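You operate a simulated robot arm through the tools that you are given. There is no shell and no other tool.

You run a simulated robot arm. Do the job below in one go: nothing can be reset, and whatever is moved stays where it is left.

Task
Mount the red skein ring on the swift and thread it for winding.
Fine: yellow swift knob down; its twine over guide, dial stand and traverse slide, toggle in the white holder; swift brake off; leave the other rings.

Only the result counts: the job must be done as asked and must still hold three seconds after the hand-in. Knocking over, shifting, dropping, spilling or breaking anything else fails it.

Robot
A 6-joint arm with a two-finger gripper, fixed in place. Base frame: the origin is on the floor under the middle of its stand, x ahead of it, y to its left, z up; the work surface is at about z = 80. Readings come in cm, degrees, newtons and seconds.
It reaches about 157.2 cm from its shoulder. Its first joint turns from -166.0 to 166.0 degrees. Payload 2.45 kg.
The tool frame sits at the grasp point between the pads (the TCP): z along the fingers, y along the line on which they close. The tips reach 2 cm beyond it. The gripper opens to 14 cm; its body begins 16.8 cm behind the TCP.
Orientation is that of the tool frame in the base frame, as a unit quaternion [x, y, z, w]. With the fingers straight down and closing along the base's y, the tool's x points along the base's -x, its y along +y and its z along -z.

Tools
- The arm moves only by the tool drive_tool. Its argument "commands" is a list that holds one entry, the list of rows, each a list of 7 numbers: the gripper command, from -1 (shut) to 1 (fully open), values between in proportion, then the shift along the base's x, y, z in cm, then the turn, a rotation vector about the base's x, y, z in degrees. In form: [[[claw, dx, dy, dz, ax, ay, az], ...]]. A call has 1 to 20 rows; each row shifts and turns the commanded pose from where the row before left it. Rows are played at 5 a second. More than 5 cm and 8.6 degrees between two rows, or a gripper value outside its range, and nothing of the call is played. Where a pose cannot be reached the arm comes as near as it can. A force on the tool above 60 N (or 10 N above the force at the start of the call, whichever is more), or a blocked arm, ends the call early, and 0.2 s more pass. The fingers move at their own pace (about 4.5 cm/s each) and stop on an object; they squeeze with about 34 N. The grip force told is the motor's: it shows also when the fingers shut on nothing. Time passes only in rows, and 0.2 s behind the last, so rows that do not move let the fingers close. It gives the time, the measured TCP pose, the force on the tool (base axes), the opening and the grip force at its end, in the units of the frame above (readings bear some noise), with the torque about the TCP (base axes, N m) and any sound that the robot's microphone picked up.
- Cameras (640 x 400 px; columns grow to the right, rows downward): "scene" is fixed at [5.11, 65, 149.33]; the picture's right is [-0.58, -0.81, 0.00], its down [-0.38, 0.27, -0.88] and it looks along [0.72, -0.52, -0.47] (base axes); focal length 366 px, centre (320, 200). "wrist" rides on the gripper at [7.8, 1.1, -20.9] in the tool frame; the picture's right is [-0.14, 0.99, 0.00], its down [-0.92, -0.13, -0.37] and it looks along [-0.37, -0.05, 0.93] (tool axes); focal length 280 px, centre (320, 200). There is no depth. A picture from a camera that has moved, and an enlarged one, comes with that camera's place and axes in the base frame and with its lens.
- capture(camera): a new picture of that camera. It takes no simulated time.
- inspect(camera, box): a new picture of the part [left, top, right, bottom] of that camera's present view, enlarged. It takes no simulated time.
- finish_job(): hands the job in; it is judged then, once.

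Places have to be worked out from the pictures, the camera data and where the tool is seen. Open the gripper and draw the arm clear of the work before you hand the job in, unless the task says otherwise.

The tools are called after "Emit:" by a JSON object that holds its "name" and its "arguments". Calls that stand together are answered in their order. drive_tool: Moves the arm, as the interface text tells. Its arguments: {"type":"object","properties":{"commands":{"type":"array","items":{"type":"array","items":{"type":"array","items":{"type":"number"}}}}},"required":["commands"]} The other tools are called the same way: capture (camera) takes a picture; inspect (camera, box) takes an enlarged picture of a part of a camera's view; finish_job () hands the job in.

At the start:

```text
clock: 0.0
eef_pos: [66.68, -2.15, 121.85]
orientation: [0.0, 1.0, -0.001, 0.0]
wrist_force: [0.7, 1.1, 0.3]
torque: [-0.01, 0.0, -0.03]
opening: 14.0
grip_force: 0.1
```

scene: 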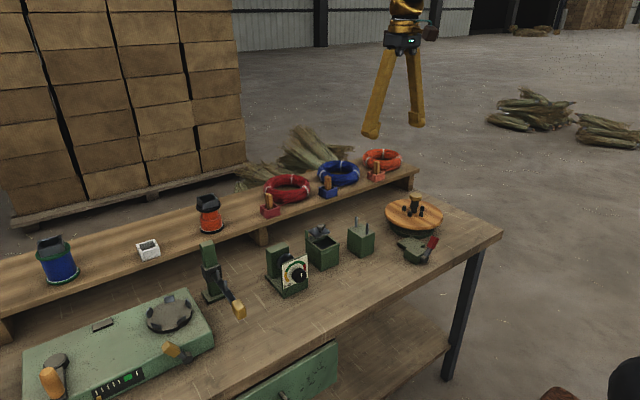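
wrist: 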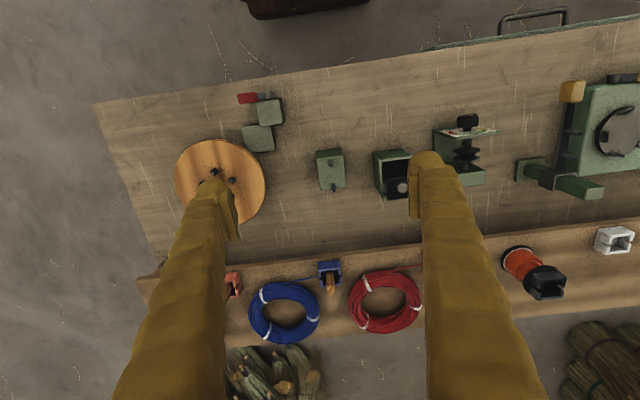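

The opening pictures show a bench with three rings on a rear shelf, a wooden swift platter, and several green devices. I'll take enlarged views to identify each part before moving.

Emit:
{"name": "inspect", "arguments": {"camera": "scene", "box": [240, 130, 460, 268]}}

Emit:
{"name": "inspect", "arguments": {"camera": "scene", "box": [0, 180, 350, 400]}}

Emit:
{"name": "inspect", "arguments": {"camera": "scene", "box": [340, 180, 460, 280]}}

Emit:
{"name": "inspect", "arguments": {"camera": "wrist", "box": [140, 60, 440, 250]}}

Emit:
{"name": "inspect", "arguments": {"camera": "wrist", "box": [400, 60, 640, 310]}}

Emit:
{"name": "inspect", "arguments": {"camera": "wrist", "box": [140, 230, 440, 400]}}

```text
2.90 times, centred on (350, 199) of scene
camera zoom: at [5.11, 65.0, 149.33], right [-0.58, -0.81, 0.0], down [-0.38, 0.27, -0.88], along [0.72, -0.52, -0.47], focal length 1062 px, centre (233, 203)
```

zoom: 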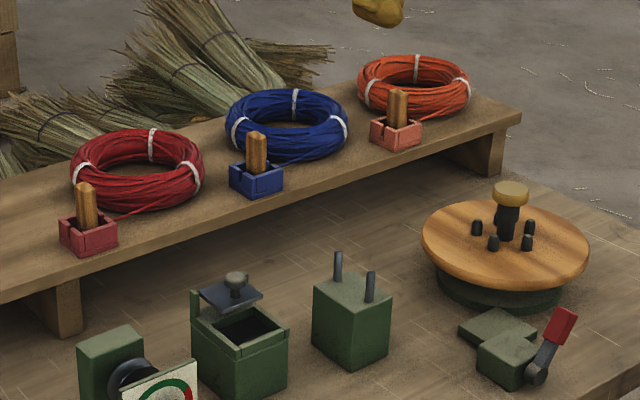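

```text
1.82 times, centred on (175, 290) of scene
camera zoom: at [5.11, 65.0, 149.33], right [-0.58, -0.81, 0.0], down [-0.38, 0.27, -0.88], along [0.72, -0.52, -0.47], focal length 666 px, centre (584, 36)
```

zoom: 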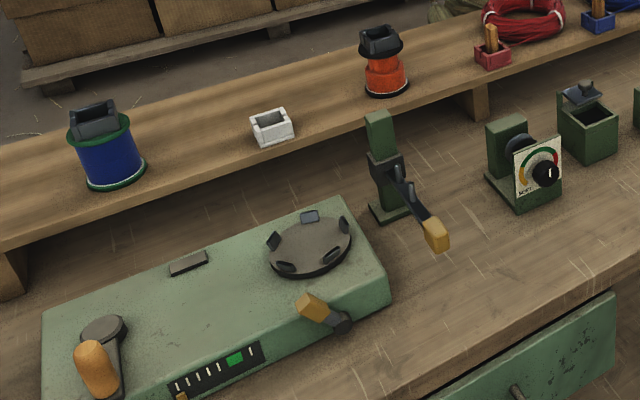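

```text
4.00 times, centred on (400, 230) of scene
camera zoom: at [5.11, 65.0, 149.33], right [-0.58, -0.81, 0.0], down [-0.38, 0.27, -0.88], along [0.72, -0.52, -0.47], focal length 1465 px, centre (0, 80)
```

zoom: 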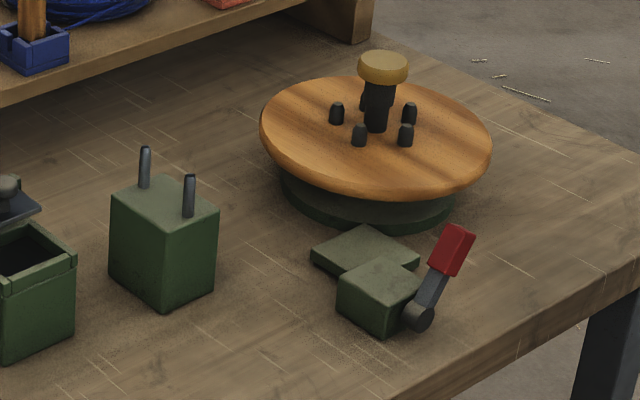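

```text
2.11 times, centred on (290, 155) of wrist
camera zoom: at [58.93, -1.04, 142.87], right [0.14, 0.99, 0.0], down [0.92, -0.13, 0.37], along [0.36, -0.05, -0.93], focal length 590 px, centre (383, 295)
```

zoom: 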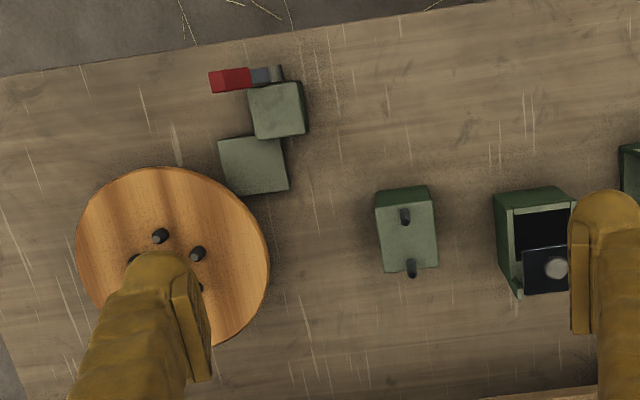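

```text
1.60 times, centred on (520, 185) of wrist
camera zoom: at [58.93, -1.04, 142.87], right [0.14, 0.99, 0.0], down [0.92, -0.13, 0.37], along [0.36, -0.05, -0.93], focal length 449 px, centre (0, 224)
```

zoom: 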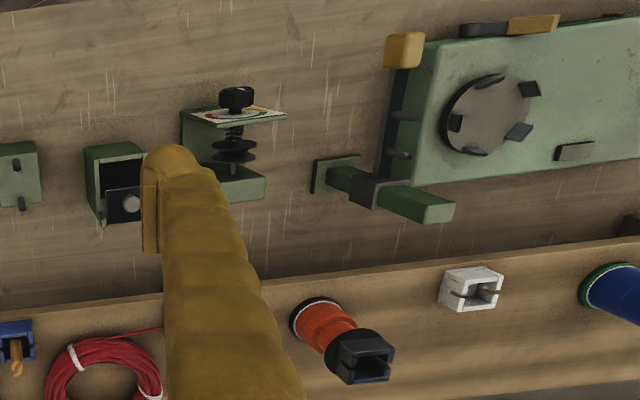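

```text
2.13 times, centred on (290, 315) of wrist
camera zoom: at [58.93, -1.04, 142.87], right [0.14, 0.99, 0.0], down [0.92, -0.13, 0.37], along [0.36, -0.05, -0.93], focal length 598 px, centre (384, -45)
```

zoom: 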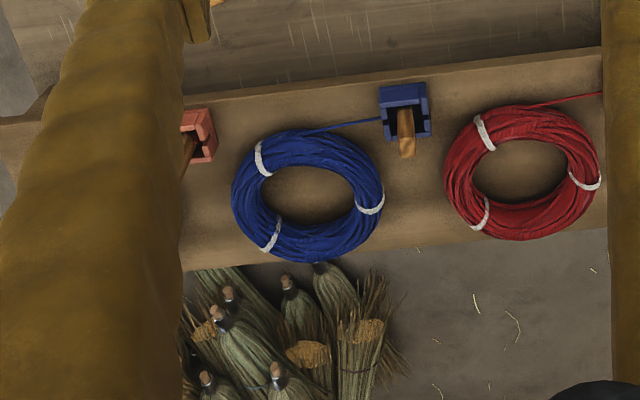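

The enlarged views suggest this layout along the bench, from right to left: swift at about (74, -25) with its red brake lever, two-pin guide block at about (75, -1), lidded box, dial stand, traverse post and white holder. I'll move high above the bench, staying above z=112, to look closer.

Emit:
{"name": "drive_tool", "arguments": {"commands": [[[1, 0.5, 4.5, -2, 0, 0, 0], [1, 0.5, 4.5, -2, 0, 0, 0], [1, 0.5, 4.5, -2, 0, 0, 0], [1, 0.5, 4.5, -2, 0, 0, 0], [1, 0, 0, 0, 0, 0, 0]]]}}

Emit:
{"name": "capture", "arguments": {"camera": "wrist"}}

Emit:
{"name": "capture", "arguments": {"camera": "scene"}}

```text
clock: 1.2
eef_pos: [68.57, 15.82, 113.77]
orientation: [0.0, 1.0, 0.0, 0.0]
wrist_force: [-0.1, -1.0, 0.0]
torque: [0.0, 0.01, -0.01]
opening: 13.99
grip_force: 0.1
```

```text
taken
camera wrist: at [60.72, 17.01, 134.88], right [0.14, 0.99, 0.0], down [0.92, -0.13, 0.37], along [0.37, -0.05, -0.93], focal length 280 px, centre (320, 200)
```

wrist: 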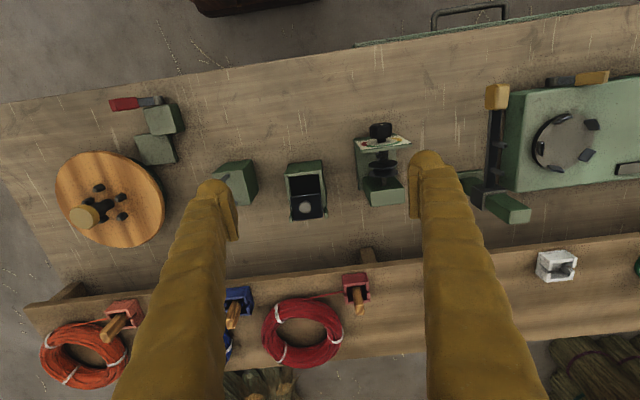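

```text
taken
```

scene: 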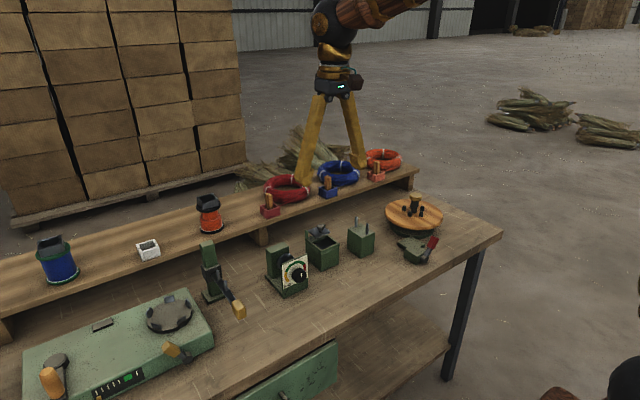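

From here the dial stand, the boxes and the swift are all visible. I'll enlarge each of them.

Emit:
{"name": "inspect", "arguments": {"camera": "wrist", "box": [40, 85, 200, 260]}}

Emit:
{"name": "inspect", "arguments": {"camera": "wrist", "box": [210, 110, 430, 240]}}

Emit:
{"name": "inspect", "arguments": {"camera": "wrist", "box": [450, 70, 640, 290]}}

Emit:
{"name": "inspect", "arguments": {"camera": "wrist", "box": [230, 250, 430, 380]}}

Emit:
{"name": "inspect", "arguments": {"camera": "scene", "box": [180, 180, 320, 330]}}

Emit:
{"name": "inspect", "arguments": {"camera": "scene", "box": [100, 210, 200, 280]}}

```text
2.29 times, centred on (120, 172) of wrist
camera zoom: at [60.72, 17.01, 134.88], right [0.14, 0.99, 0.0], down [0.92, -0.13, 0.37], along [0.37, -0.05, -0.93], focal length 641 px, centre (777, 263)
```

zoom: 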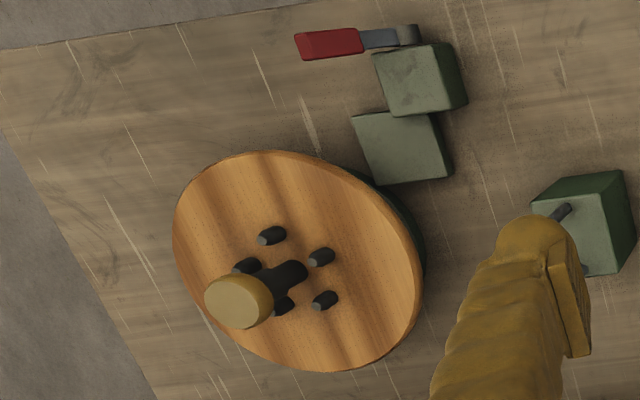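

```text
2.91 times, centred on (320, 175) of wrist
camera zoom: at [60.72, 17.01, 134.88], right [0.14, 0.99, 0.0], down [0.92, -0.13, 0.37], along [0.37, -0.05, -0.93], focal length 816 px, centre (320, 273)
```

zoom: 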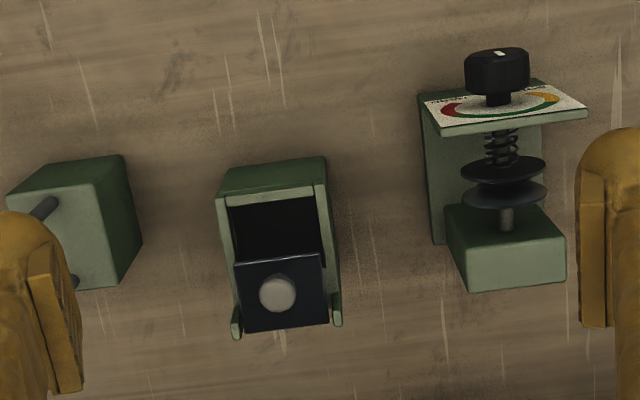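

```text
1.82 times, centred on (545, 180) of wrist
camera zoom: at [60.72, 17.01, 134.88], right [0.14, 0.99, 0.0], down [0.92, -0.13, 0.37], along [0.37, -0.05, -0.93], focal length 510 px, centre (-89, 236)
```

zoom: 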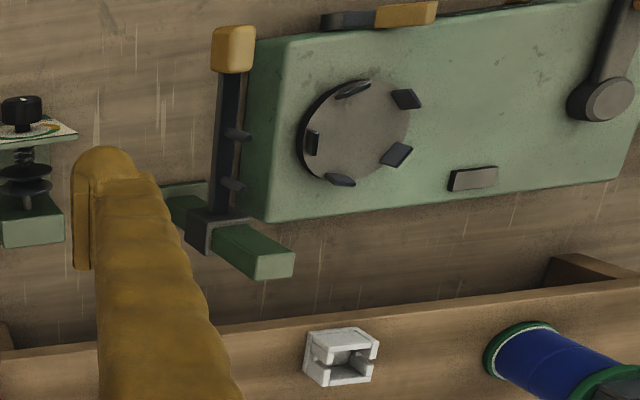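

```text
3.08 times, centred on (330, 315) of wrist
camera zoom: at [60.72, 17.01, 134.88], right [0.14, 0.99, 0.0], down [0.92, -0.13, 0.37], along [0.37, -0.05, -0.93], focal length 863 px, centre (289, -154)
```

zoom: 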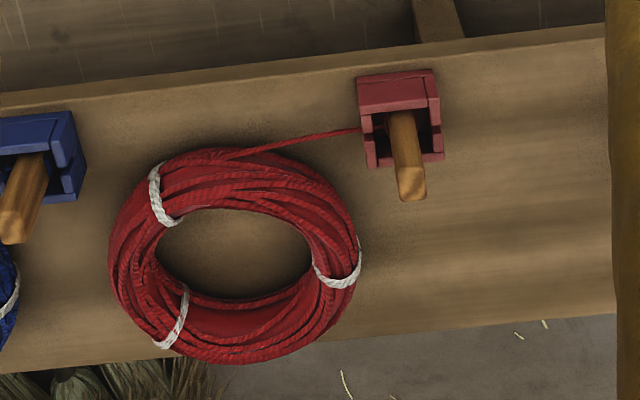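

```text
2.67 times, centred on (250, 255) of scene
camera zoom: at [5.11, 65.0, 149.33], right [-0.58, -0.81, 0.0], down [-0.38, 0.27, -0.88], along [0.72, -0.52, -0.47], focal length 977 px, centre (507, 53)
```

zoom: 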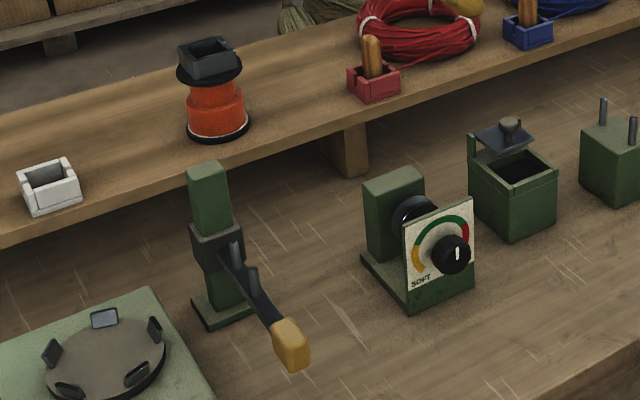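

```text
5.71 times, centred on (150, 245) of scene
camera zoom: at [5.11, 65.0, 149.33], right [-0.58, -0.81, 0.0], down [-0.38, 0.27, -0.88], along [0.72, -0.52, -0.47], focal length 2093 px, centre (1291, -57)
```

zoom: 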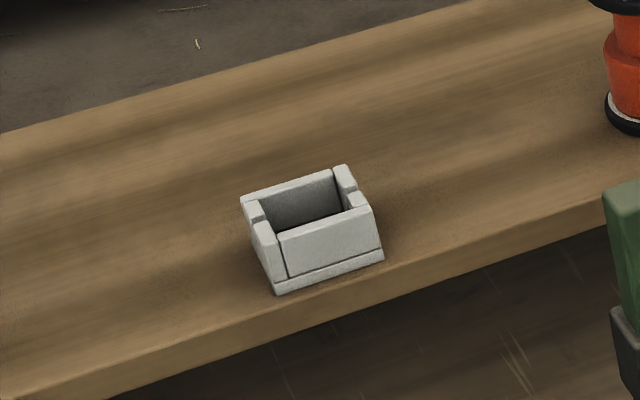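

The holders are open-top boxes with side slots, and the traverse has an arm with two pins. Next I'll move over the swift and its brake for a closer look, staying above the raised knob.

Emit:
{"name": "drive_tool", "arguments": {"commands": [[[1, 0, -5, 0, 0, 0, 0], [1, 0, -5, 0, 0, 0, 0], [1, 0, -5, 0, 0, 0, 0], [1, 0, -5, 0, 0, 0, 0], [1, -0.5, -5, 0, 0, 0, 0], [1, -0.5, -5, -1, 0, 0, 0], [1, -0.5, -4, -1, 0, 0, 0], [1, 0, 0, 0, 0, 0, 0]]]}}

Emit:
{"name": "capture", "arguments": {"camera": "wrist"}}

Emit:
{"name": "inspect", "arguments": {"camera": "wrist", "box": [220, 80, 420, 220]}}

Emit:
{"name": "inspect", "arguments": {"camera": "scene", "box": [380, 180, 450, 275]}}

```text
refused: row 5 steps farther than a row can; nothing moved
```

```text
taken
camera wrist: at [60.72, 17.01, 134.88], right [0.14, 0.99, 0.0], down [0.92, -0.13, 0.37], along [0.37, -0.05, -0.93], focal length 280 px, centre (320, 200)
```

wrist: 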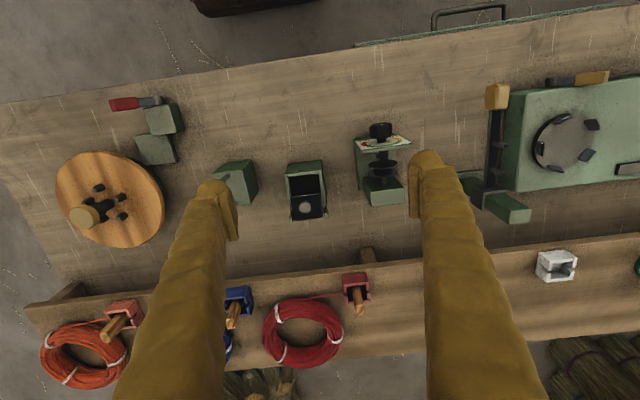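

```text
2.86 times, centred on (320, 150) of wrist
camera zoom: at [60.72, 17.01, 134.88], right [0.14, 0.99, 0.0], down [0.92, -0.13, 0.37], along [0.37, -0.05, -0.93], focal length 801 px, centre (320, 343)
```

zoom: 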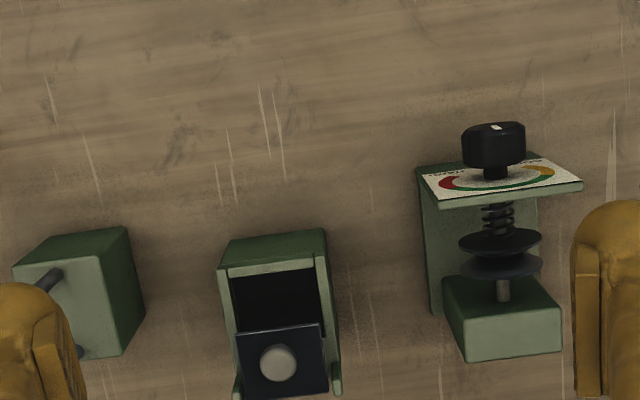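

```text
4.21 times, centred on (415, 228) of scene
camera zoom: at [5.11, 65.0, 149.33], right [-0.58, -0.81, 0.0], down [-0.38, 0.27, -0.88], along [0.72, -0.52, -0.47], focal length 1542 px, centre (-80, 84)
```

zoom: 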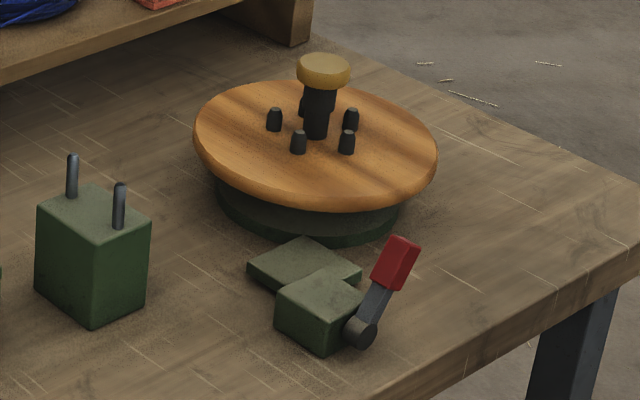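

The move was refused because one row went over the 5 cm step limit, and nothing moved. I'll repeat it with shorter rows.

Emit:
{"name": "drive_tool", "arguments": {"commands": [[[1, -0.3, -4.5, 0, 0, 0, 0], [1, -0.3, -4.5, 0, 0, 0, 0], [1, -0.3, -4.5, 0, 0, 0, 0], [1, -0.3, -4.5, 0, 0, 0, 0], [1, -0.3, -4.5, 0, 0, 0, 0], [1, -0.3, -4.5, 0, 0, 0, 0], [1, -0.3, -3, 0, 0, 0, 0], [1, 0, 0, 0, 0, 0, 0]]]}}

Emit:
{"name": "capture", "arguments": {"camera": "wrist"}}

Emit:
{"name": "inspect", "arguments": {"camera": "wrist", "box": [180, 60, 460, 260]}}

```text
clock: 3.0
eef_pos: [66.42, -14.22, 113.68]
orientation: [0.002, 1.0, -0.001, 0.0]
wrist_force: [0.3, 0.6, 0.0]
torque: [0.0, 0.01, -0.02]
opening: 14.02
grip_force: 0.0
```

```text
taken
camera wrist: at [58.66, -13.03, 134.68], right [0.14, 0.99, 0.0], down [0.92, -0.13, 0.37], along [0.36, -0.05, -0.93], focal length 280 px, centre (320, 200)
```

wrist: 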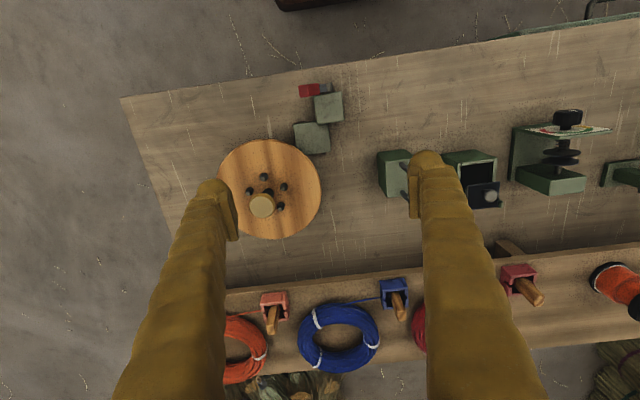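

```text
2.00 times, centred on (320, 160) of wrist
camera zoom: at [58.66, -13.03, 134.68], right [0.14, 0.99, 0.0], down [0.92, -0.13, 0.37], along [0.36, -0.05, -0.93], focal length 561 px, centre (320, 280)
```

zoom: 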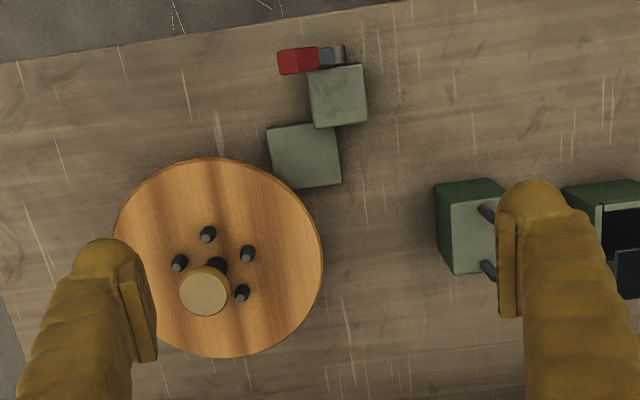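

The flat green brake pad seems to sit against the swift's drum, so the brake is probably on now. To be sure, I'll pull back and tilt the wrist camera for a low view across the swift and brake.

Emit:
{"name": "drive_tool", "arguments": {"commands": [[[1, -4, 0, -1, 0, -8, 0], [1, -4, 0, -2, 0, -8, 0], [1, -4, 0, -2, 0, -8, 0], [1, -4, 0, -2, 0, -8, 0], [1, -4, 0, -2, 0, -8, 0], [1, -2, 0, -2, 0, -8, 0], [1, 0, 0, 0, 0, 0, 0]]]}}

Emit:
{"name": "capture", "arguments": {"camera": "wrist"}}

Emit:
{"name": "inspect", "arguments": {"camera": "wrist", "box": [180, 100, 460, 300]}}

```text
clock: 4.3
eef_pos: [48.46, -15.94, 98.37]
orientation: [0.025, 0.962, 0.04, 0.269]
wrist_force: [-1.0, -0.3, 0.1]
torque: [0.01, -0.03, -0.01]
opening: 13.99
grip_force: 0.0
out of reach, approached as far as the arm can: row 5, 6
stopped in row 6: the arm was blocked; the commanded pose is now the measured one
```

```text
taken
camera wrist: at [31.03, -15.54, 112.26], right [0.14, 0.98, 0.16], down [0.59, -0.22, 0.78], along [0.79, -0.02, -0.61], focal length 280 px, centre (320, 200)
```

wrist: 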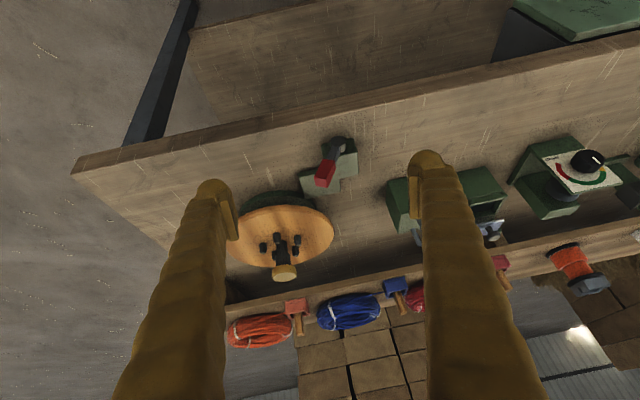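

```text
2.00 times, centred on (320, 200) of wrist
camera zoom: at [31.03, -15.54, 112.26], right [0.14, 0.98, 0.16], down [0.59, -0.22, 0.78], along [0.79, -0.02, -0.61], focal length 561 px, centre (320, 200)
```

zoom: 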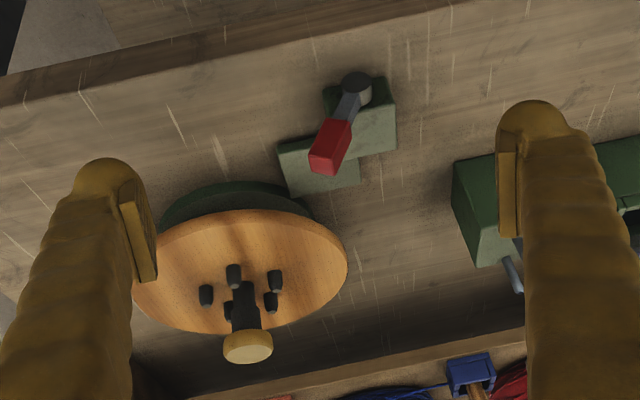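

From this low view the pad touches the swift's drum, so the brake is on, with its lever leaning towards -y. The tilt ran into a joint limit, so I'll return to vertical and rise, part-closing the fingers to see their shape.

Emit:
{"name": "drive_tool", "arguments": {"commands": [[[1, 2, 0, 4, -1.16, 7.8, 0.73], [1, 3, 0, 3.5, -1.16, 7.8, 0.73], [1, 3, 0, 3.5, -1.16, 7.8, 0.73], [0, 3, 0.5, 3.5, -1.16, 7.8, 0.73], [-0.4, 4, 2, 1, 0, 0, 0], [-0.4, 4, 2, 0, 0, 0, 0], [-0.4, 4, 2, 0, 0, 0, 0], [-0.4, 4, 2, 0, 0, 0, 0], [-0.4, 0, 0, 0, 0, 0, 0]]]}}

Emit:
{"name": "capture", "arguments": {"camera": "wrist"}}

Emit:
{"name": "inspect", "arguments": {"camera": "scene", "box": [300, 0, 460, 200]}}

```text
clock: 6.3
eef_pos: [75.56, -7.49, 113.93]
orientation: [0.0, 1.0, -0.001, 0.002]
wrist_force: [0.0, 0.0, 0.1]
torque: [0.0, -0.06, 0.05]
opening: 4.19
grip_force: 0.1
```

```text
taken
camera wrist: at [67.78, -6.3, 134.92], right [0.14, 0.99, 0.0], down [0.92, -0.13, 0.37], along [0.37, -0.05, -0.93], focal length 280 px, centre (320, 200)
```

wrist: 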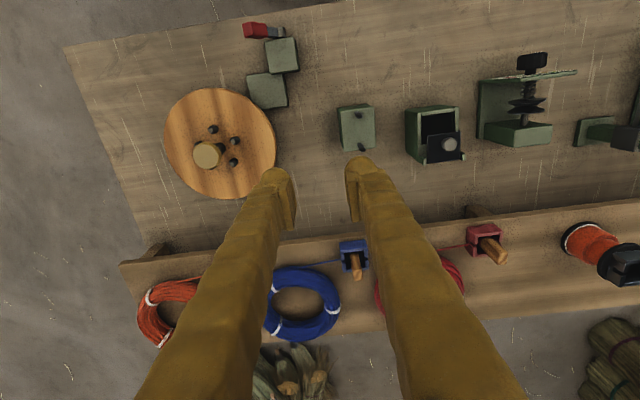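

```text
2.00 times, centred on (380, 100) of scene
camera zoom: at [5.11, 65.0, 149.33], right [-0.58, -0.81, 0.0], down [-0.38, 0.27, -0.88], along [0.72, -0.52, -0.47], focal length 732 px, centre (200, 400)
```

zoom: 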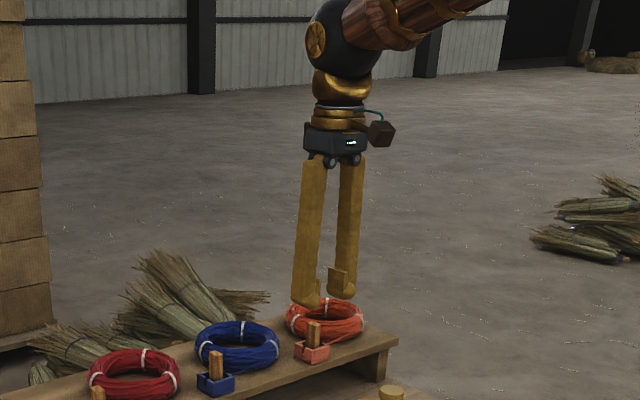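

With the fingers nearly parallel, each one is about 2.7 cm thick. I'll grip the red ring at its -y side, keeping the fingers away from its twine, which leaves towards +y. The ring centre triangulates to about (104, 7.4, 93.5), so I'll move above that side and look.

Emit:
{"name": "drive_tool", "arguments": {"commands": [[[-0.14, 4.06, 1.19, -0.5, 0, 0, 0], [-0.14, 4.06, 1.19, -0.5, 0, 0, 0], [-0.14, 4.06, 1.19, -0.5, 0, 0, 0], [-0.14, 4.06, 1.19, -0.5, 0, 0, 0], [-0.14, 4.06, 1.19, -0.5, 0, 0, 0], [-0.14, 4.06, 1.19, -0.5, 0, 0, 0], [-0.14, 4.06, 1.19, -0.5, 0, 0, 0], [-0.14, 0, 0, 0, 0, 0, 0]]]}}

Emit:
{"name": "capture", "arguments": {"camera": "wrist"}}

Emit:
{"name": "inspect", "arguments": {"camera": "scene", "box": [240, 80, 420, 220]}}

```text
clock: 8.1
eef_pos: [104.12, 0.73, 110.42]
orientation: [0.0, 1.0, -0.001, 0.001]
wrist_force: [-0.5, 0.2, 0.5]
torque: [0.02, 0.0, 0.01]
opening: 6.02
grip_force: 0.0
```

```text
taken
camera wrist: at [96.22, 2.01, 131.38], right [0.14, 0.99, 0.0], down [0.92, -0.13, 0.37], along [0.37, -0.05, -0.93], focal length 280 px, centre (320, 200)
```

wrist: 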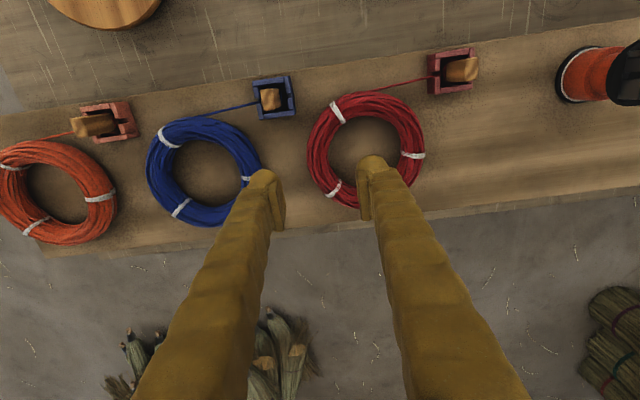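

```text
2.86 times, centred on (330, 150) of scene
camera zoom: at [5.11, 65.0, 149.33], right [-0.58, -0.81, 0.0], down [-0.38, 0.27, -0.88], along [0.72, -0.52, -0.47], focal length 1046 px, centre (291, 343)
```

zoom: 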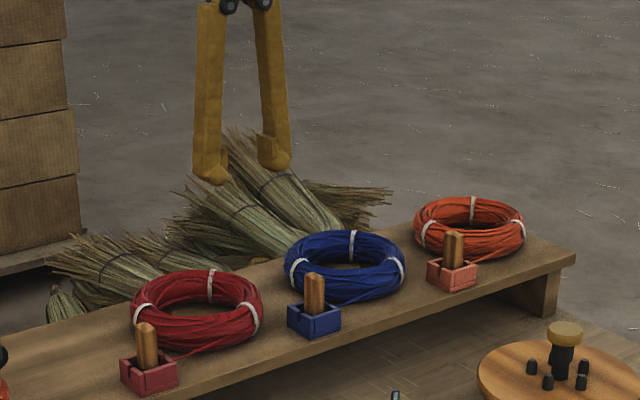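

The ring sits where I estimated it. I'll zoom in to get its exact inner and outer edges.

Emit:
{"name": "inspect", "arguments": {"camera": "wrist", "box": [280, 60, 460, 230]}}

Emit:
{"name": "inspect", "arguments": {"camera": "wrist", "box": [220, 30, 500, 230]}}

```text
2.35 times, centred on (370, 145) of wrist
camera zoom: at [96.22, 2.01, 131.38], right [0.14, 0.99, 0.0], down [0.92, -0.13, 0.37], along [0.37, -0.05, -0.93], focal length 660 px, centre (202, 329)
```

zoom: 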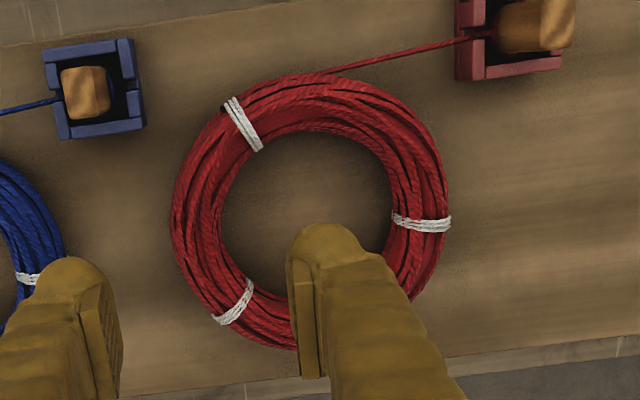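

```text
2.00 times, centred on (360, 130) of wrist
camera zoom: at [96.22, 2.01, 131.38], right [0.14, 0.99, 0.0], down [0.92, -0.13, 0.37], along [0.37, -0.05, -0.93], focal length 561 px, centre (240, 340)
```

zoom: 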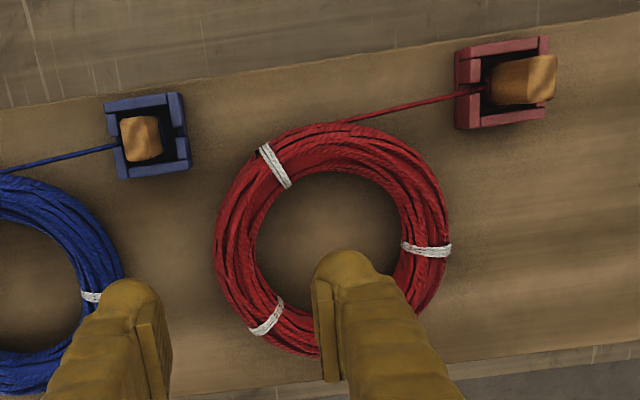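

I measure the ring's outer radius at about 8.1, inner radius about 5, and centre about (104.8, 7.3); the shelf top is near z=91. The tube on the -y side is at y≈0.7, so the gripper is aligned. I'll descend part way and check.

Emit:
{"name": "drive_tool", "arguments": {"commands": [[[-0.14, 0.5, 0, -4.5, 0, 0, 0], [-0.14, 0, 0, -4.5, 0, 0, 0], [-0.14, 0, 0, -4, 0, 0, 0], [-0.14, 0, 0, -1, 0, 0, 0], [-0.14, 0, 0, 0, 0, 0, 0]]]}}

Emit:
{"name": "inspect", "arguments": {"camera": "scene", "box": [240, 130, 360, 220]}}

Emit:
{"name": "inspect", "arguments": {"camera": "wrist", "box": [180, 100, 460, 300]}}

```text
clock: 9.3
eef_pos: [104.45, 0.82, 96.53]
orientation: [-0.001, 1.0, -0.001, 0.002]
wrist_force: [-0.5, 0.1, -0.2]
torque: [0.0, 0.0, 0.04]
opening: 6.01
grip_force: 0.0
```

```text
4.44 times, centred on (300, 175) of scene
camera zoom: at [5.11, 65.0, 149.33], right [-0.58, -0.81, 0.0], down [-0.38, 0.27, -0.88], along [0.72, -0.52, -0.47], focal length 1628 px, centre (409, 311)
```

zoom: 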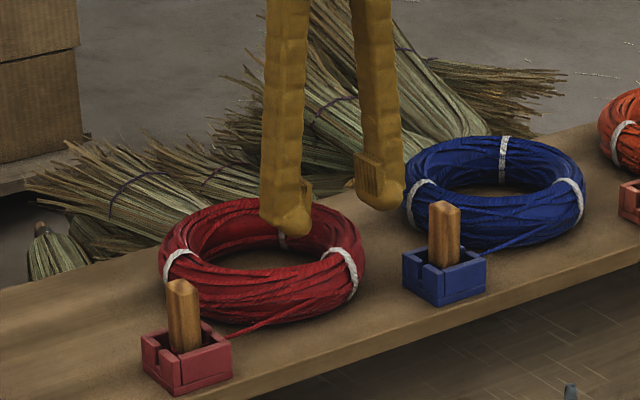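

```text
2.00 times, centred on (320, 200) of wrist
camera zoom: at [96.62, 2.08, 117.43], right [0.14, 0.99, 0.0], down [0.92, -0.13, 0.37], along [0.37, -0.05, -0.93], focal length 561 px, centre (320, 200)
```

zoom: 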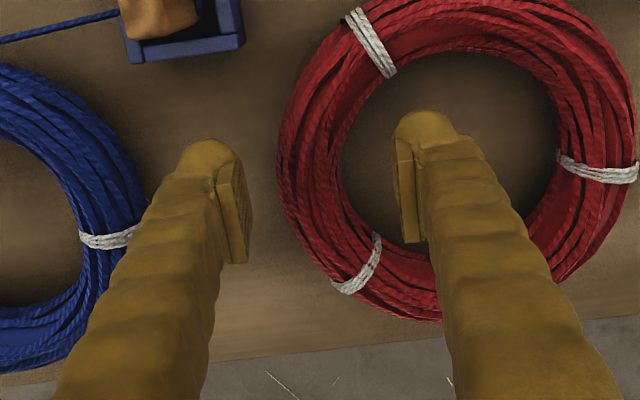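

The tube looks centred nearer y≈0.3, so I'll shift slightly, go down another 2.3 cm so the tips are just below the tube's mid-plane, then close slowly.

Emit:
{"name": "drive_tool", "arguments": {"commands": [[[-0.14, 0, -0.45, -1.2, 0, 0, 0], [-0.14, 0, 0, -1.1, 0, 0, 0], [-0.14, 0, 0, 0, 0, 0, 0]]]}}

Emit:
{"name": "inspect", "arguments": {"camera": "scene", "box": [260, 150, 340, 210]}}

Emit:
{"name": "inspect", "arguments": {"camera": "wrist", "box": [180, 100, 460, 300]}}

```text
clock: 10.1
eef_pos: [104.49, 0.5, 94.09]
orientation: [0.0, 1.0, -0.001, 0.001]
wrist_force: [0.6, 0.4, -0.1]
torque: [-0.01, -0.02, 0.01]
opening: 6.02
grip_force: 0.1
```

```text
6.67 times, centred on (300, 180) of scene
camera zoom: at [5.11, 65.0, 149.33], right [-0.58, -0.81, 0.0], down [-0.38, 0.27, -0.88], along [0.72, -0.52, -0.47], focal length 2442 px, centre (453, 333)
```

zoom: 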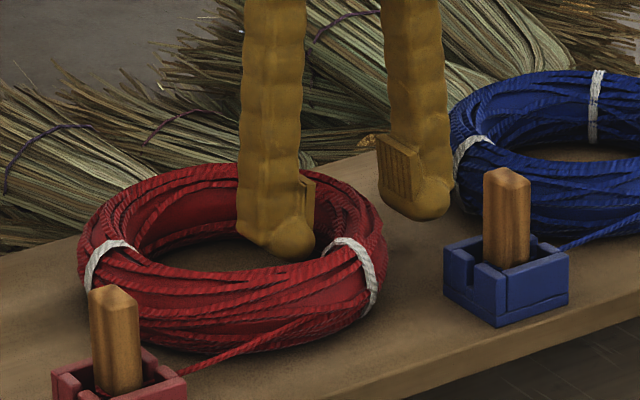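

```text
2.00 times, centred on (320, 200) of wrist
camera zoom: at [96.66, 1.71, 115.06], right [0.14, 0.99, 0.0], down [0.92, -0.13, 0.37], along [0.37, -0.05, -0.93], focal length 561 px, centre (320, 200)
```

zoom: 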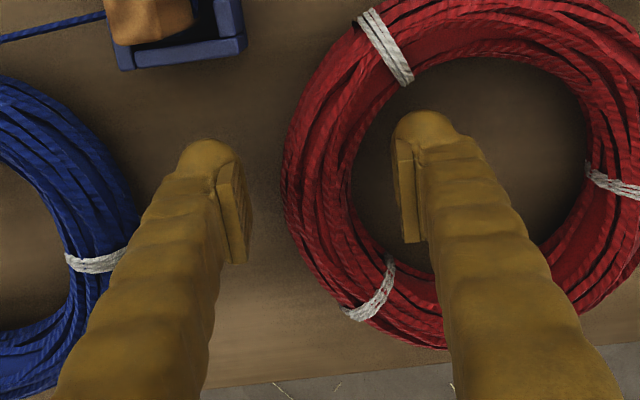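

The tube is centred between the pads, so I'll close on it.

Emit:
{"name": "drive_tool", "arguments": {"commands": [[[-1, 0, 0, 0, 0, 0, 0], [-1, 0, 0, 0, 0, 0, 0], [-1, 0, 0, 0, 0, 0, 0], [-1, 0, 0, 0, 0, 0, 0]]]}}

Emit:
{"name": "inspect", "arguments": {"camera": "wrist", "box": [180, 50, 460, 250]}}

```text
clock: 11.1
eef_pos: [104.48, 0.47, 94.06]
orientation: [0.0, 1.0, -0.001, 0.001]
wrist_force: [-0.8, 0.9, 0.7]
torque: [0.05, -0.06, 0.03]
opening: 1.56
grip_force: 33.2
```

```text
2.00 times, centred on (320, 150) of wrist
camera zoom: at [96.66, 1.72, 115.08], right [0.14, 0.99, 0.0], down [0.92, -0.13, 0.37], along [0.37, -0.05, -0.93], focal length 561 px, centre (320, 300)
```

zoom: 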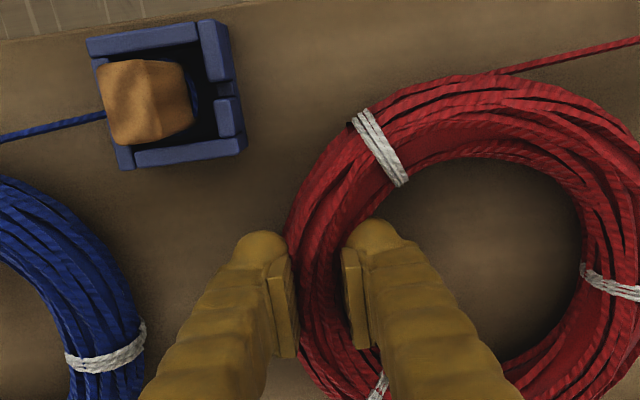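

The grip shows 33 N at a 1.56 cm opening. I'll lift by about 1.5 cm to test that the ring comes up level.

Emit:
{"name": "drive_tool", "arguments": {"commands": [[[-1, 0, 0, 0.7, 0, 0, 0], [-1, 0, 0, 0.8, 0, 0, 0], [-1, 0, 0, 0, 0, 0, 0]]]}}

Emit:
{"name": "inspect", "arguments": {"camera": "scene", "box": [260, 150, 340, 210]}}

Emit:
{"name": "inspect", "arguments": {"camera": "wrist", "box": [180, 50, 460, 250]}}

```text
clock: 11.9
eef_pos: [104.38, 0.31, 95.55]
orientation: [0.0, 1.0, -0.001, 0.002]
wrist_force: [-1.0, 0.0, -1.8]
torque: [-0.08, 0.01, -0.02]
opening: 1.58
grip_force: 34.0
```

```text
6.67 times, centred on (300, 180) of scene
camera zoom: at [5.11, 65.0, 149.33], right [-0.58, -0.81, 0.0], down [-0.38, 0.27, -0.88], along [0.72, -0.52, -0.47], focal length 2442 px, centre (453, 333)
```

zoom: 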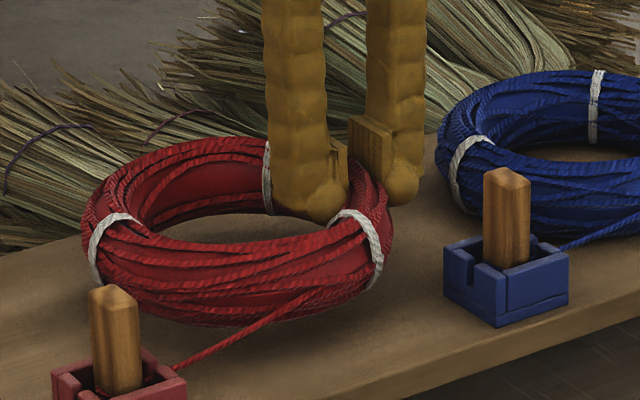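

```text
2.00 times, centred on (320, 150) of wrist
camera zoom: at [96.57, 1.62, 116.63], right [0.14, 0.99, 0.0], down [0.92, -0.13, 0.37], along [0.37, -0.05, -0.93], focal length 561 px, centre (320, 300)
```

zoom: 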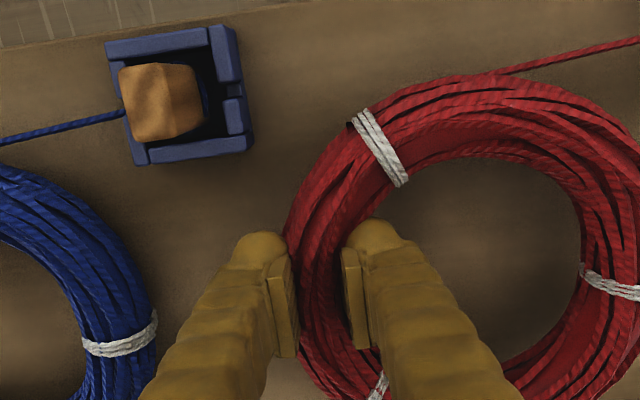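

The ring lifts cleanly at about 2 N, and the twine runs freely to its toggle. I'll raise it above the toggles, bring it towards the robot, and check the twine.

Emit:
{"name": "drive_tool", "arguments": {"commands": [[[-1, 0, 0, 3, 0, 0, 0], [-1, 0, 0, 4, 0, 0, 0], [-1, 0, 0, 3.5, 0, 0, 0], [-1, -3, 0, 0, 0, 0, 0], [-1, -4, 0, 0, 0, 0, 0], [-1, -4, 0, 0, 0, 0, 0], [-1, 0, 0, 0, 0, 0, 0]]]}}

Emit:
{"name": "capture", "arguments": {"camera": "scene"}}

Emit:
{"name": "capture", "arguments": {"camera": "wrist"}}

```text
clock: 13.5
eef_pos: [93.45, 0.42, 106.22]
orientation: [0.0, 1.0, -0.001, 0.002]
wrist_force: [-0.3, 0.7, -1.8]
torque: [-0.11, 0.01, -0.01]
opening: 1.59
grip_force: 33.8
```

```text
taken
```

scene: 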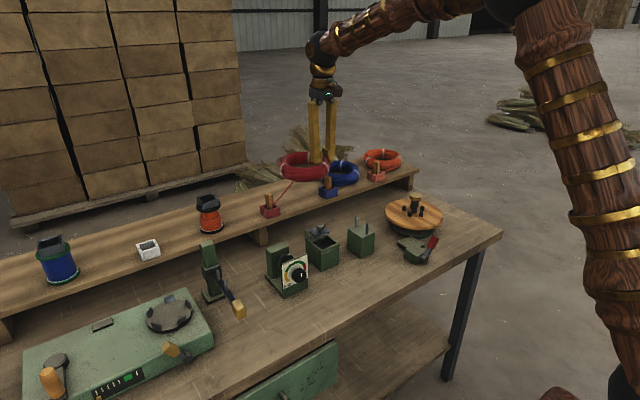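

```text
taken
camera wrist: at [85.73, 1.62, 127.21], right [0.14, 0.99, 0.0], down [0.92, -0.13, 0.37], along [0.37, -0.05, -0.93], focal length 280 px, centre (320, 200)
```

wrist: 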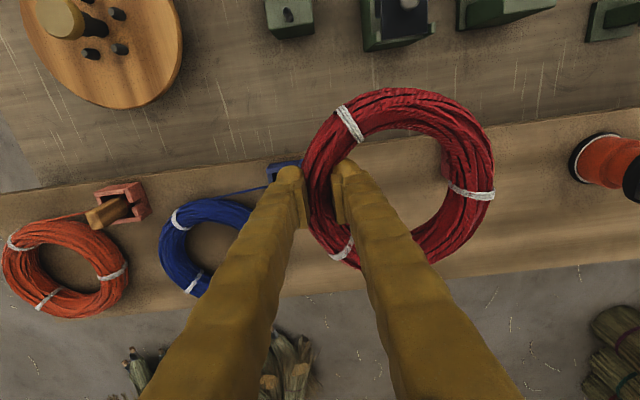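

The twine pays out straight with no pull on the tool. I'll continue to the swift's x, still high, and then move across towards -y.

Emit:
{"name": "drive_tool", "arguments": {"commands": [[[-1, -4.2, -0.5, 0, 0, 0, 0], [-1, -4.5, -1.5, 0, 0, 0, 0], [-1, -4.2, -2.5, 0, 0, 0, 0], [-1, -3.4, -3.5, 0, 0, 0, 0], [-1, -2.4, -4, 0, 0, 0, 0], [-1, -0.5, -4.7, 0, 0, 0, 0], [-1, 0, -4.8, 0, 0, 0, 0], [-1, 0, -4.8, 0, 0, 0, 0], [-1, 0, -4, 0, 0, 0, 0], [-1, 0, -2.1, 0, 0, 0, 0], [-1, 0, 0, 0, 0, 0, 0]]]}}

Emit:
{"name": "capture", "arguments": {"camera": "scene"}}

Emit:
{"name": "capture", "arguments": {"camera": "wrist"}}

```text
clock: 15.9
eef_pos: [74.01, -32.22, 106.07]
orientation: [0.0, 1.0, 0.0, 0.001]
wrist_force: [0.6, 0.7, -0.6]
torque: [-0.1, 0.0, 0.01]
opening: 1.58
grip_force: 34.3
```

```text
taken
```

scene: 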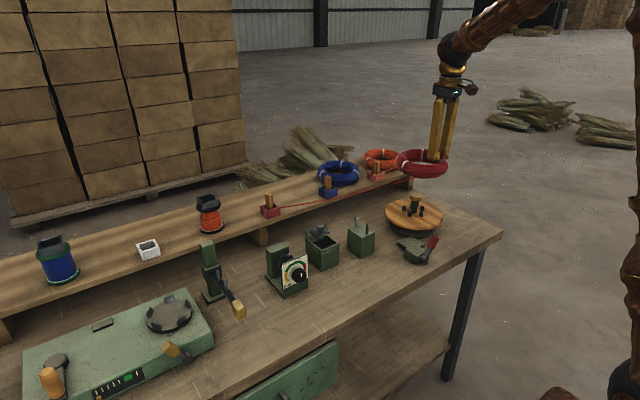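

```text
taken
camera wrist: at [66.18, -31.02, 126.97], right [0.14, 0.99, 0.0], down [0.92, -0.13, 0.37], along [0.37, -0.05, -0.93], focal length 280 px, centre (320, 200)
```

wrist: 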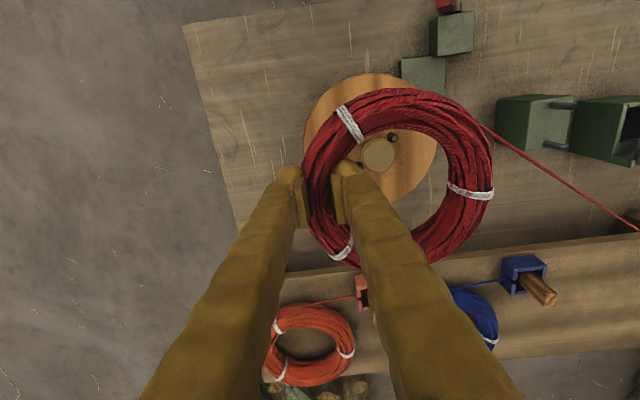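

The ring centre in the hand is about (74.1, -25.5) and the swift centre about (74.1, -24.6). That small offset keeps the inner finger clear of the knob and pins. I'll lower it over the knob to a height just above the pins and check.

Emit:
{"name": "drive_tool", "arguments": {"commands": [[[-1, 0, 0.1, -4, 0, 0, 0], [-1, 0, 0, -4, 0, 0, 0], [-1, 0, 0, -3, 0, 0, 0], [-1, 0, 0, -2, 0, 0, 0], [-1, 0, 0, 0, 0, 0, 0]]]}}

Emit:
{"name": "inspect", "arguments": {"camera": "scene", "box": [360, 160, 460, 260]}}

Emit:
{"name": "inspect", "arguments": {"camera": "wrist", "box": [240, 50, 540, 270]}}

```text
clock: 17.1
eef_pos: [74.21, -32.04, 93.13]
orientation: [0.0, 1.0, -0.002, 0.002]
wrist_force: [0.0, 0.1, -1.2]
torque: [-0.1, 0.03, 0.01]
opening: 1.56
grip_force: 34.3
```

```text
4.00 times, centred on (410, 210) of scene
camera zoom: at [5.11, 65.0, 149.33], right [-0.58, -0.81, 0.0], down [-0.38, 0.27, -0.88], along [0.72, -0.52, -0.47], focal length 1465 px, centre (-40, 160)
```

zoom: 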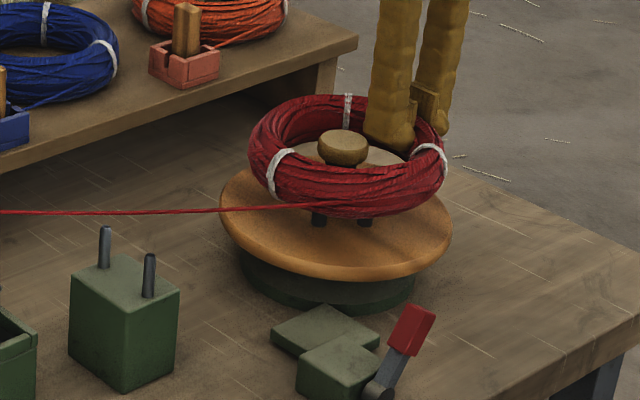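

```text
1.82 times, centred on (390, 160) of wrist
camera zoom: at [66.33, -30.85, 114.1], right [0.14, 0.99, 0.0], down [0.92, -0.13, 0.37], along [0.37, -0.05, -0.93], focal length 510 px, centre (193, 273)
```

zoom: 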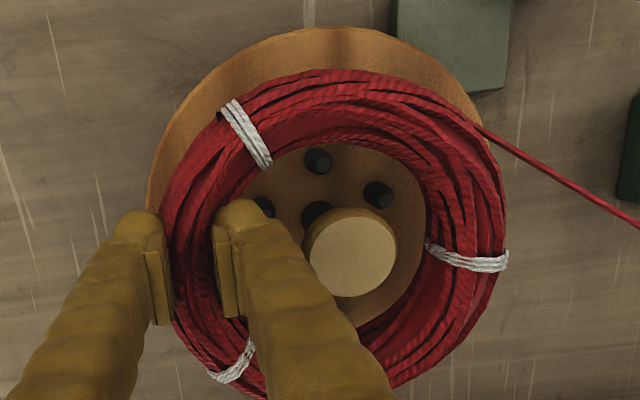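

The ring has passed over the knob with clearance all round. I'll lower it another 2.5 cm so its bottom is about 1 cm above the platter, and check again.

Emit:
{"name": "drive_tool", "arguments": {"commands": [[[-1, 0, 0, -1.3, 0, 0, 0], [-1, 0, 0, -1.2, 0, 0, 0], [-1, 0, 0, 0, 0, 0, 0]]]}}

Emit:
{"name": "inspect", "arguments": {"camera": "scene", "box": [360, 160, 460, 260]}}

Emit:
{"name": "inspect", "arguments": {"camera": "wrist", "box": [240, 50, 540, 270]}}

```text
clock: 17.9
eef_pos: [74.13, -31.99, 90.58]
orientation: [-0.001, 1.0, -0.001, 0.001]
wrist_force: [-0.4, -0.2, -0.8]
torque: [-0.06, 0.01, 0.03]
opening: 1.59
grip_force: 33.8
```

```text
4.00 times, centred on (410, 210) of scene
camera zoom: at [5.11, 65.0, 149.33], right [-0.58, -0.81, 0.0], down [-0.38, 0.27, -0.88], along [0.72, -0.52, -0.47], focal length 1465 px, centre (-40, 160)
```

zoom: 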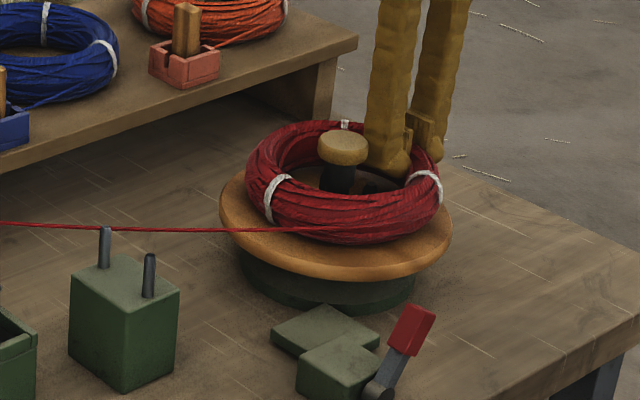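

```text
1.82 times, centred on (390, 160) of wrist
camera zoom: at [66.3, -30.79, 111.54], right [0.14, 0.99, 0.0], down [0.92, -0.13, 0.37], along [0.37, -0.05, -0.93], focal length 510 px, centre (193, 273)
```

zoom: 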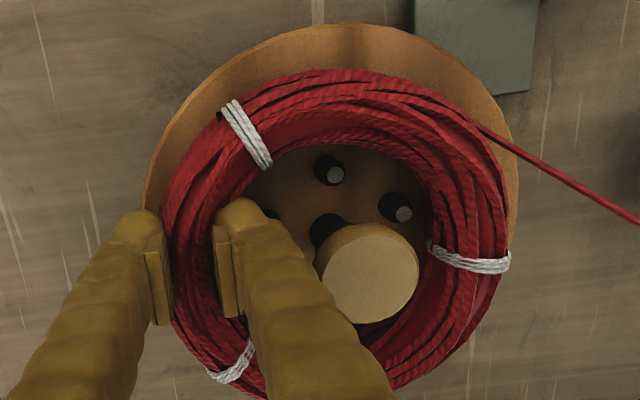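

The knob is inside the hole and the ring is about 1 cm above the platter, centred within 0.6 cm. I'll lower 0.4 cm more, then open only to about 3.4 cm so the inner finger doesn't touch the knob, letting the ring settle on the platter.

Emit:
{"name": "drive_tool", "arguments": {"commands": [[[-1, 0, 0, -0.4, 0, 0, 0], [-1, 0, 0, 0, 0, 0, 0], [-0.7, 0, 0, 0, 0, 0, 0], [-0.6, 0, 0, 0, 0, 0, 0], [-0.52, 0, 0, 0, 0, 0, 0], [-0.52, 0, 0, 0, 0, 0, 0], [-0.52, 0, 0, 0, 0, 0, 0]]]}}

Emit:
{"name": "inspect", "arguments": {"camera": "scene", "box": [360, 160, 460, 260]}}

Emit:
{"name": "inspect", "arguments": {"camera": "wrist", "box": [240, 50, 540, 270]}}

```text
clock: 19.5
eef_pos: [74.2, -32.0, 90.22]
orientation: [0.0, 1.0, 0.0, 0.002]
wrist_force: [-0.5, -0.1, 0.5]
torque: [-0.01, 0.01, -0.02]
opening: 3.37
grip_force: 0.0
```

```text
4.00 times, centred on (410, 210) of scene
camera zoom: at [5.11, 65.0, 149.33], right [-0.58, -0.81, 0.0], down [-0.38, 0.27, -0.88], along [0.72, -0.52, -0.47], focal length 1465 px, centre (-40, 160)
```

zoom: 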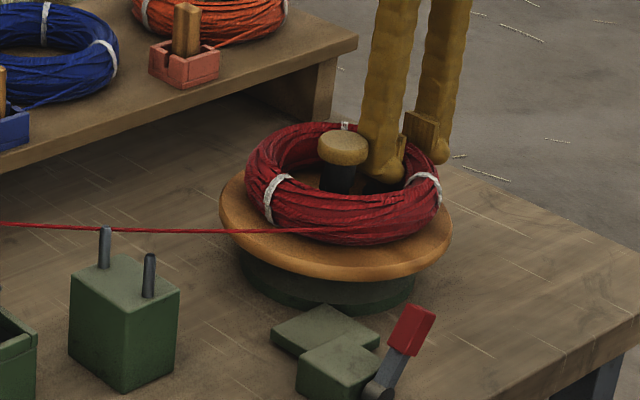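

```text
1.82 times, centred on (390, 160) of wrist
camera zoom: at [66.32, -30.78, 111.18], right [0.14, 0.99, 0.0], down [0.92, -0.13, 0.37], along [0.37, -0.05, -0.93], focal length 510 px, centre (193, 273)
```

zoom: 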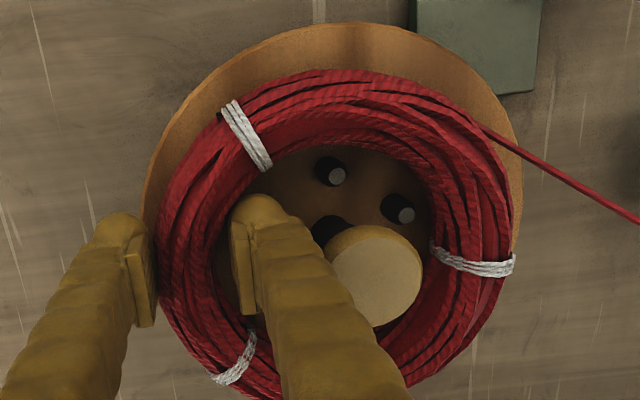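

The ring rests around the pins with the knob through its hole, and the grip is released with no force. I'll move straight up, slowly at first.

Emit:
{"name": "drive_tool", "arguments": {"commands": [[[-0.52, 0, -0.1, 0.8, 0, 0, 0], [-0.52, 0, 0, 1, 0, 0, 0], [-0.52, 0, 0, 2, 0, 0, 0], [-0.52, 0, 0, 4, 0, 0, 0], [-0.52, 0, 0, 4.5, 0, 0, 0], [-0.52, 0, 0, 4.5, 0, 0, 0], [-0.52, 0, 0, 0, 0, 0, 0]]]}}

Emit:
{"name": "inspect", "arguments": {"camera": "scene", "box": [360, 160, 460, 260]}}

Emit:
{"name": "capture", "arguments": {"camera": "wrist"}}

```text
clock: 21.1
eef_pos: [74.48, -31.99, 107.18]
orientation: [0.0, 1.0, -0.001, 0.001]
wrist_force: [0.8, 0.1, -0.5]
torque: [-0.02, -0.02, 0.03]
opening: 3.34
grip_force: 0.0
```

```text
4.00 times, centred on (410, 210) of scene
camera zoom: at [5.11, 65.0, 149.33], right [-0.58, -0.81, 0.0], down [-0.38, 0.27, -0.88], along [0.72, -0.52, -0.47], focal length 1465 px, centre (-40, 160)
```

zoom: 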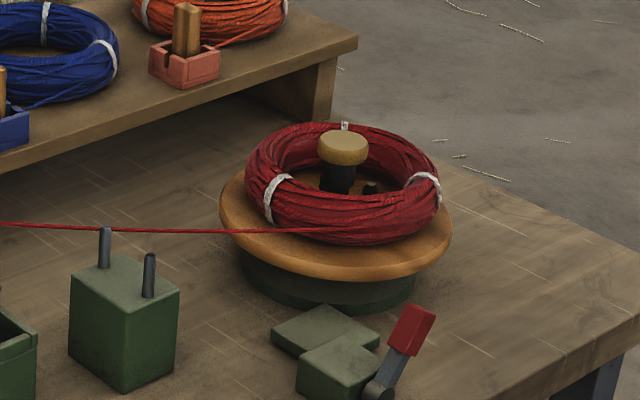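

```text
taken
camera wrist: at [66.53, -30.78, 128.1], right [0.14, 0.99, 0.0], down [0.92, -0.13, 0.37], along [0.37, -0.05, -0.93], focal length 280 px, centre (320, 200)
```

wrist: 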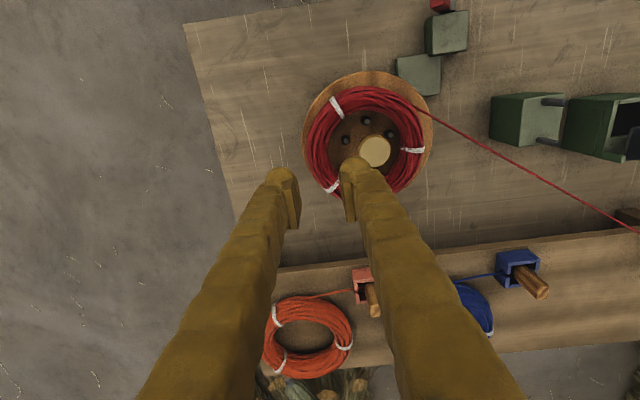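

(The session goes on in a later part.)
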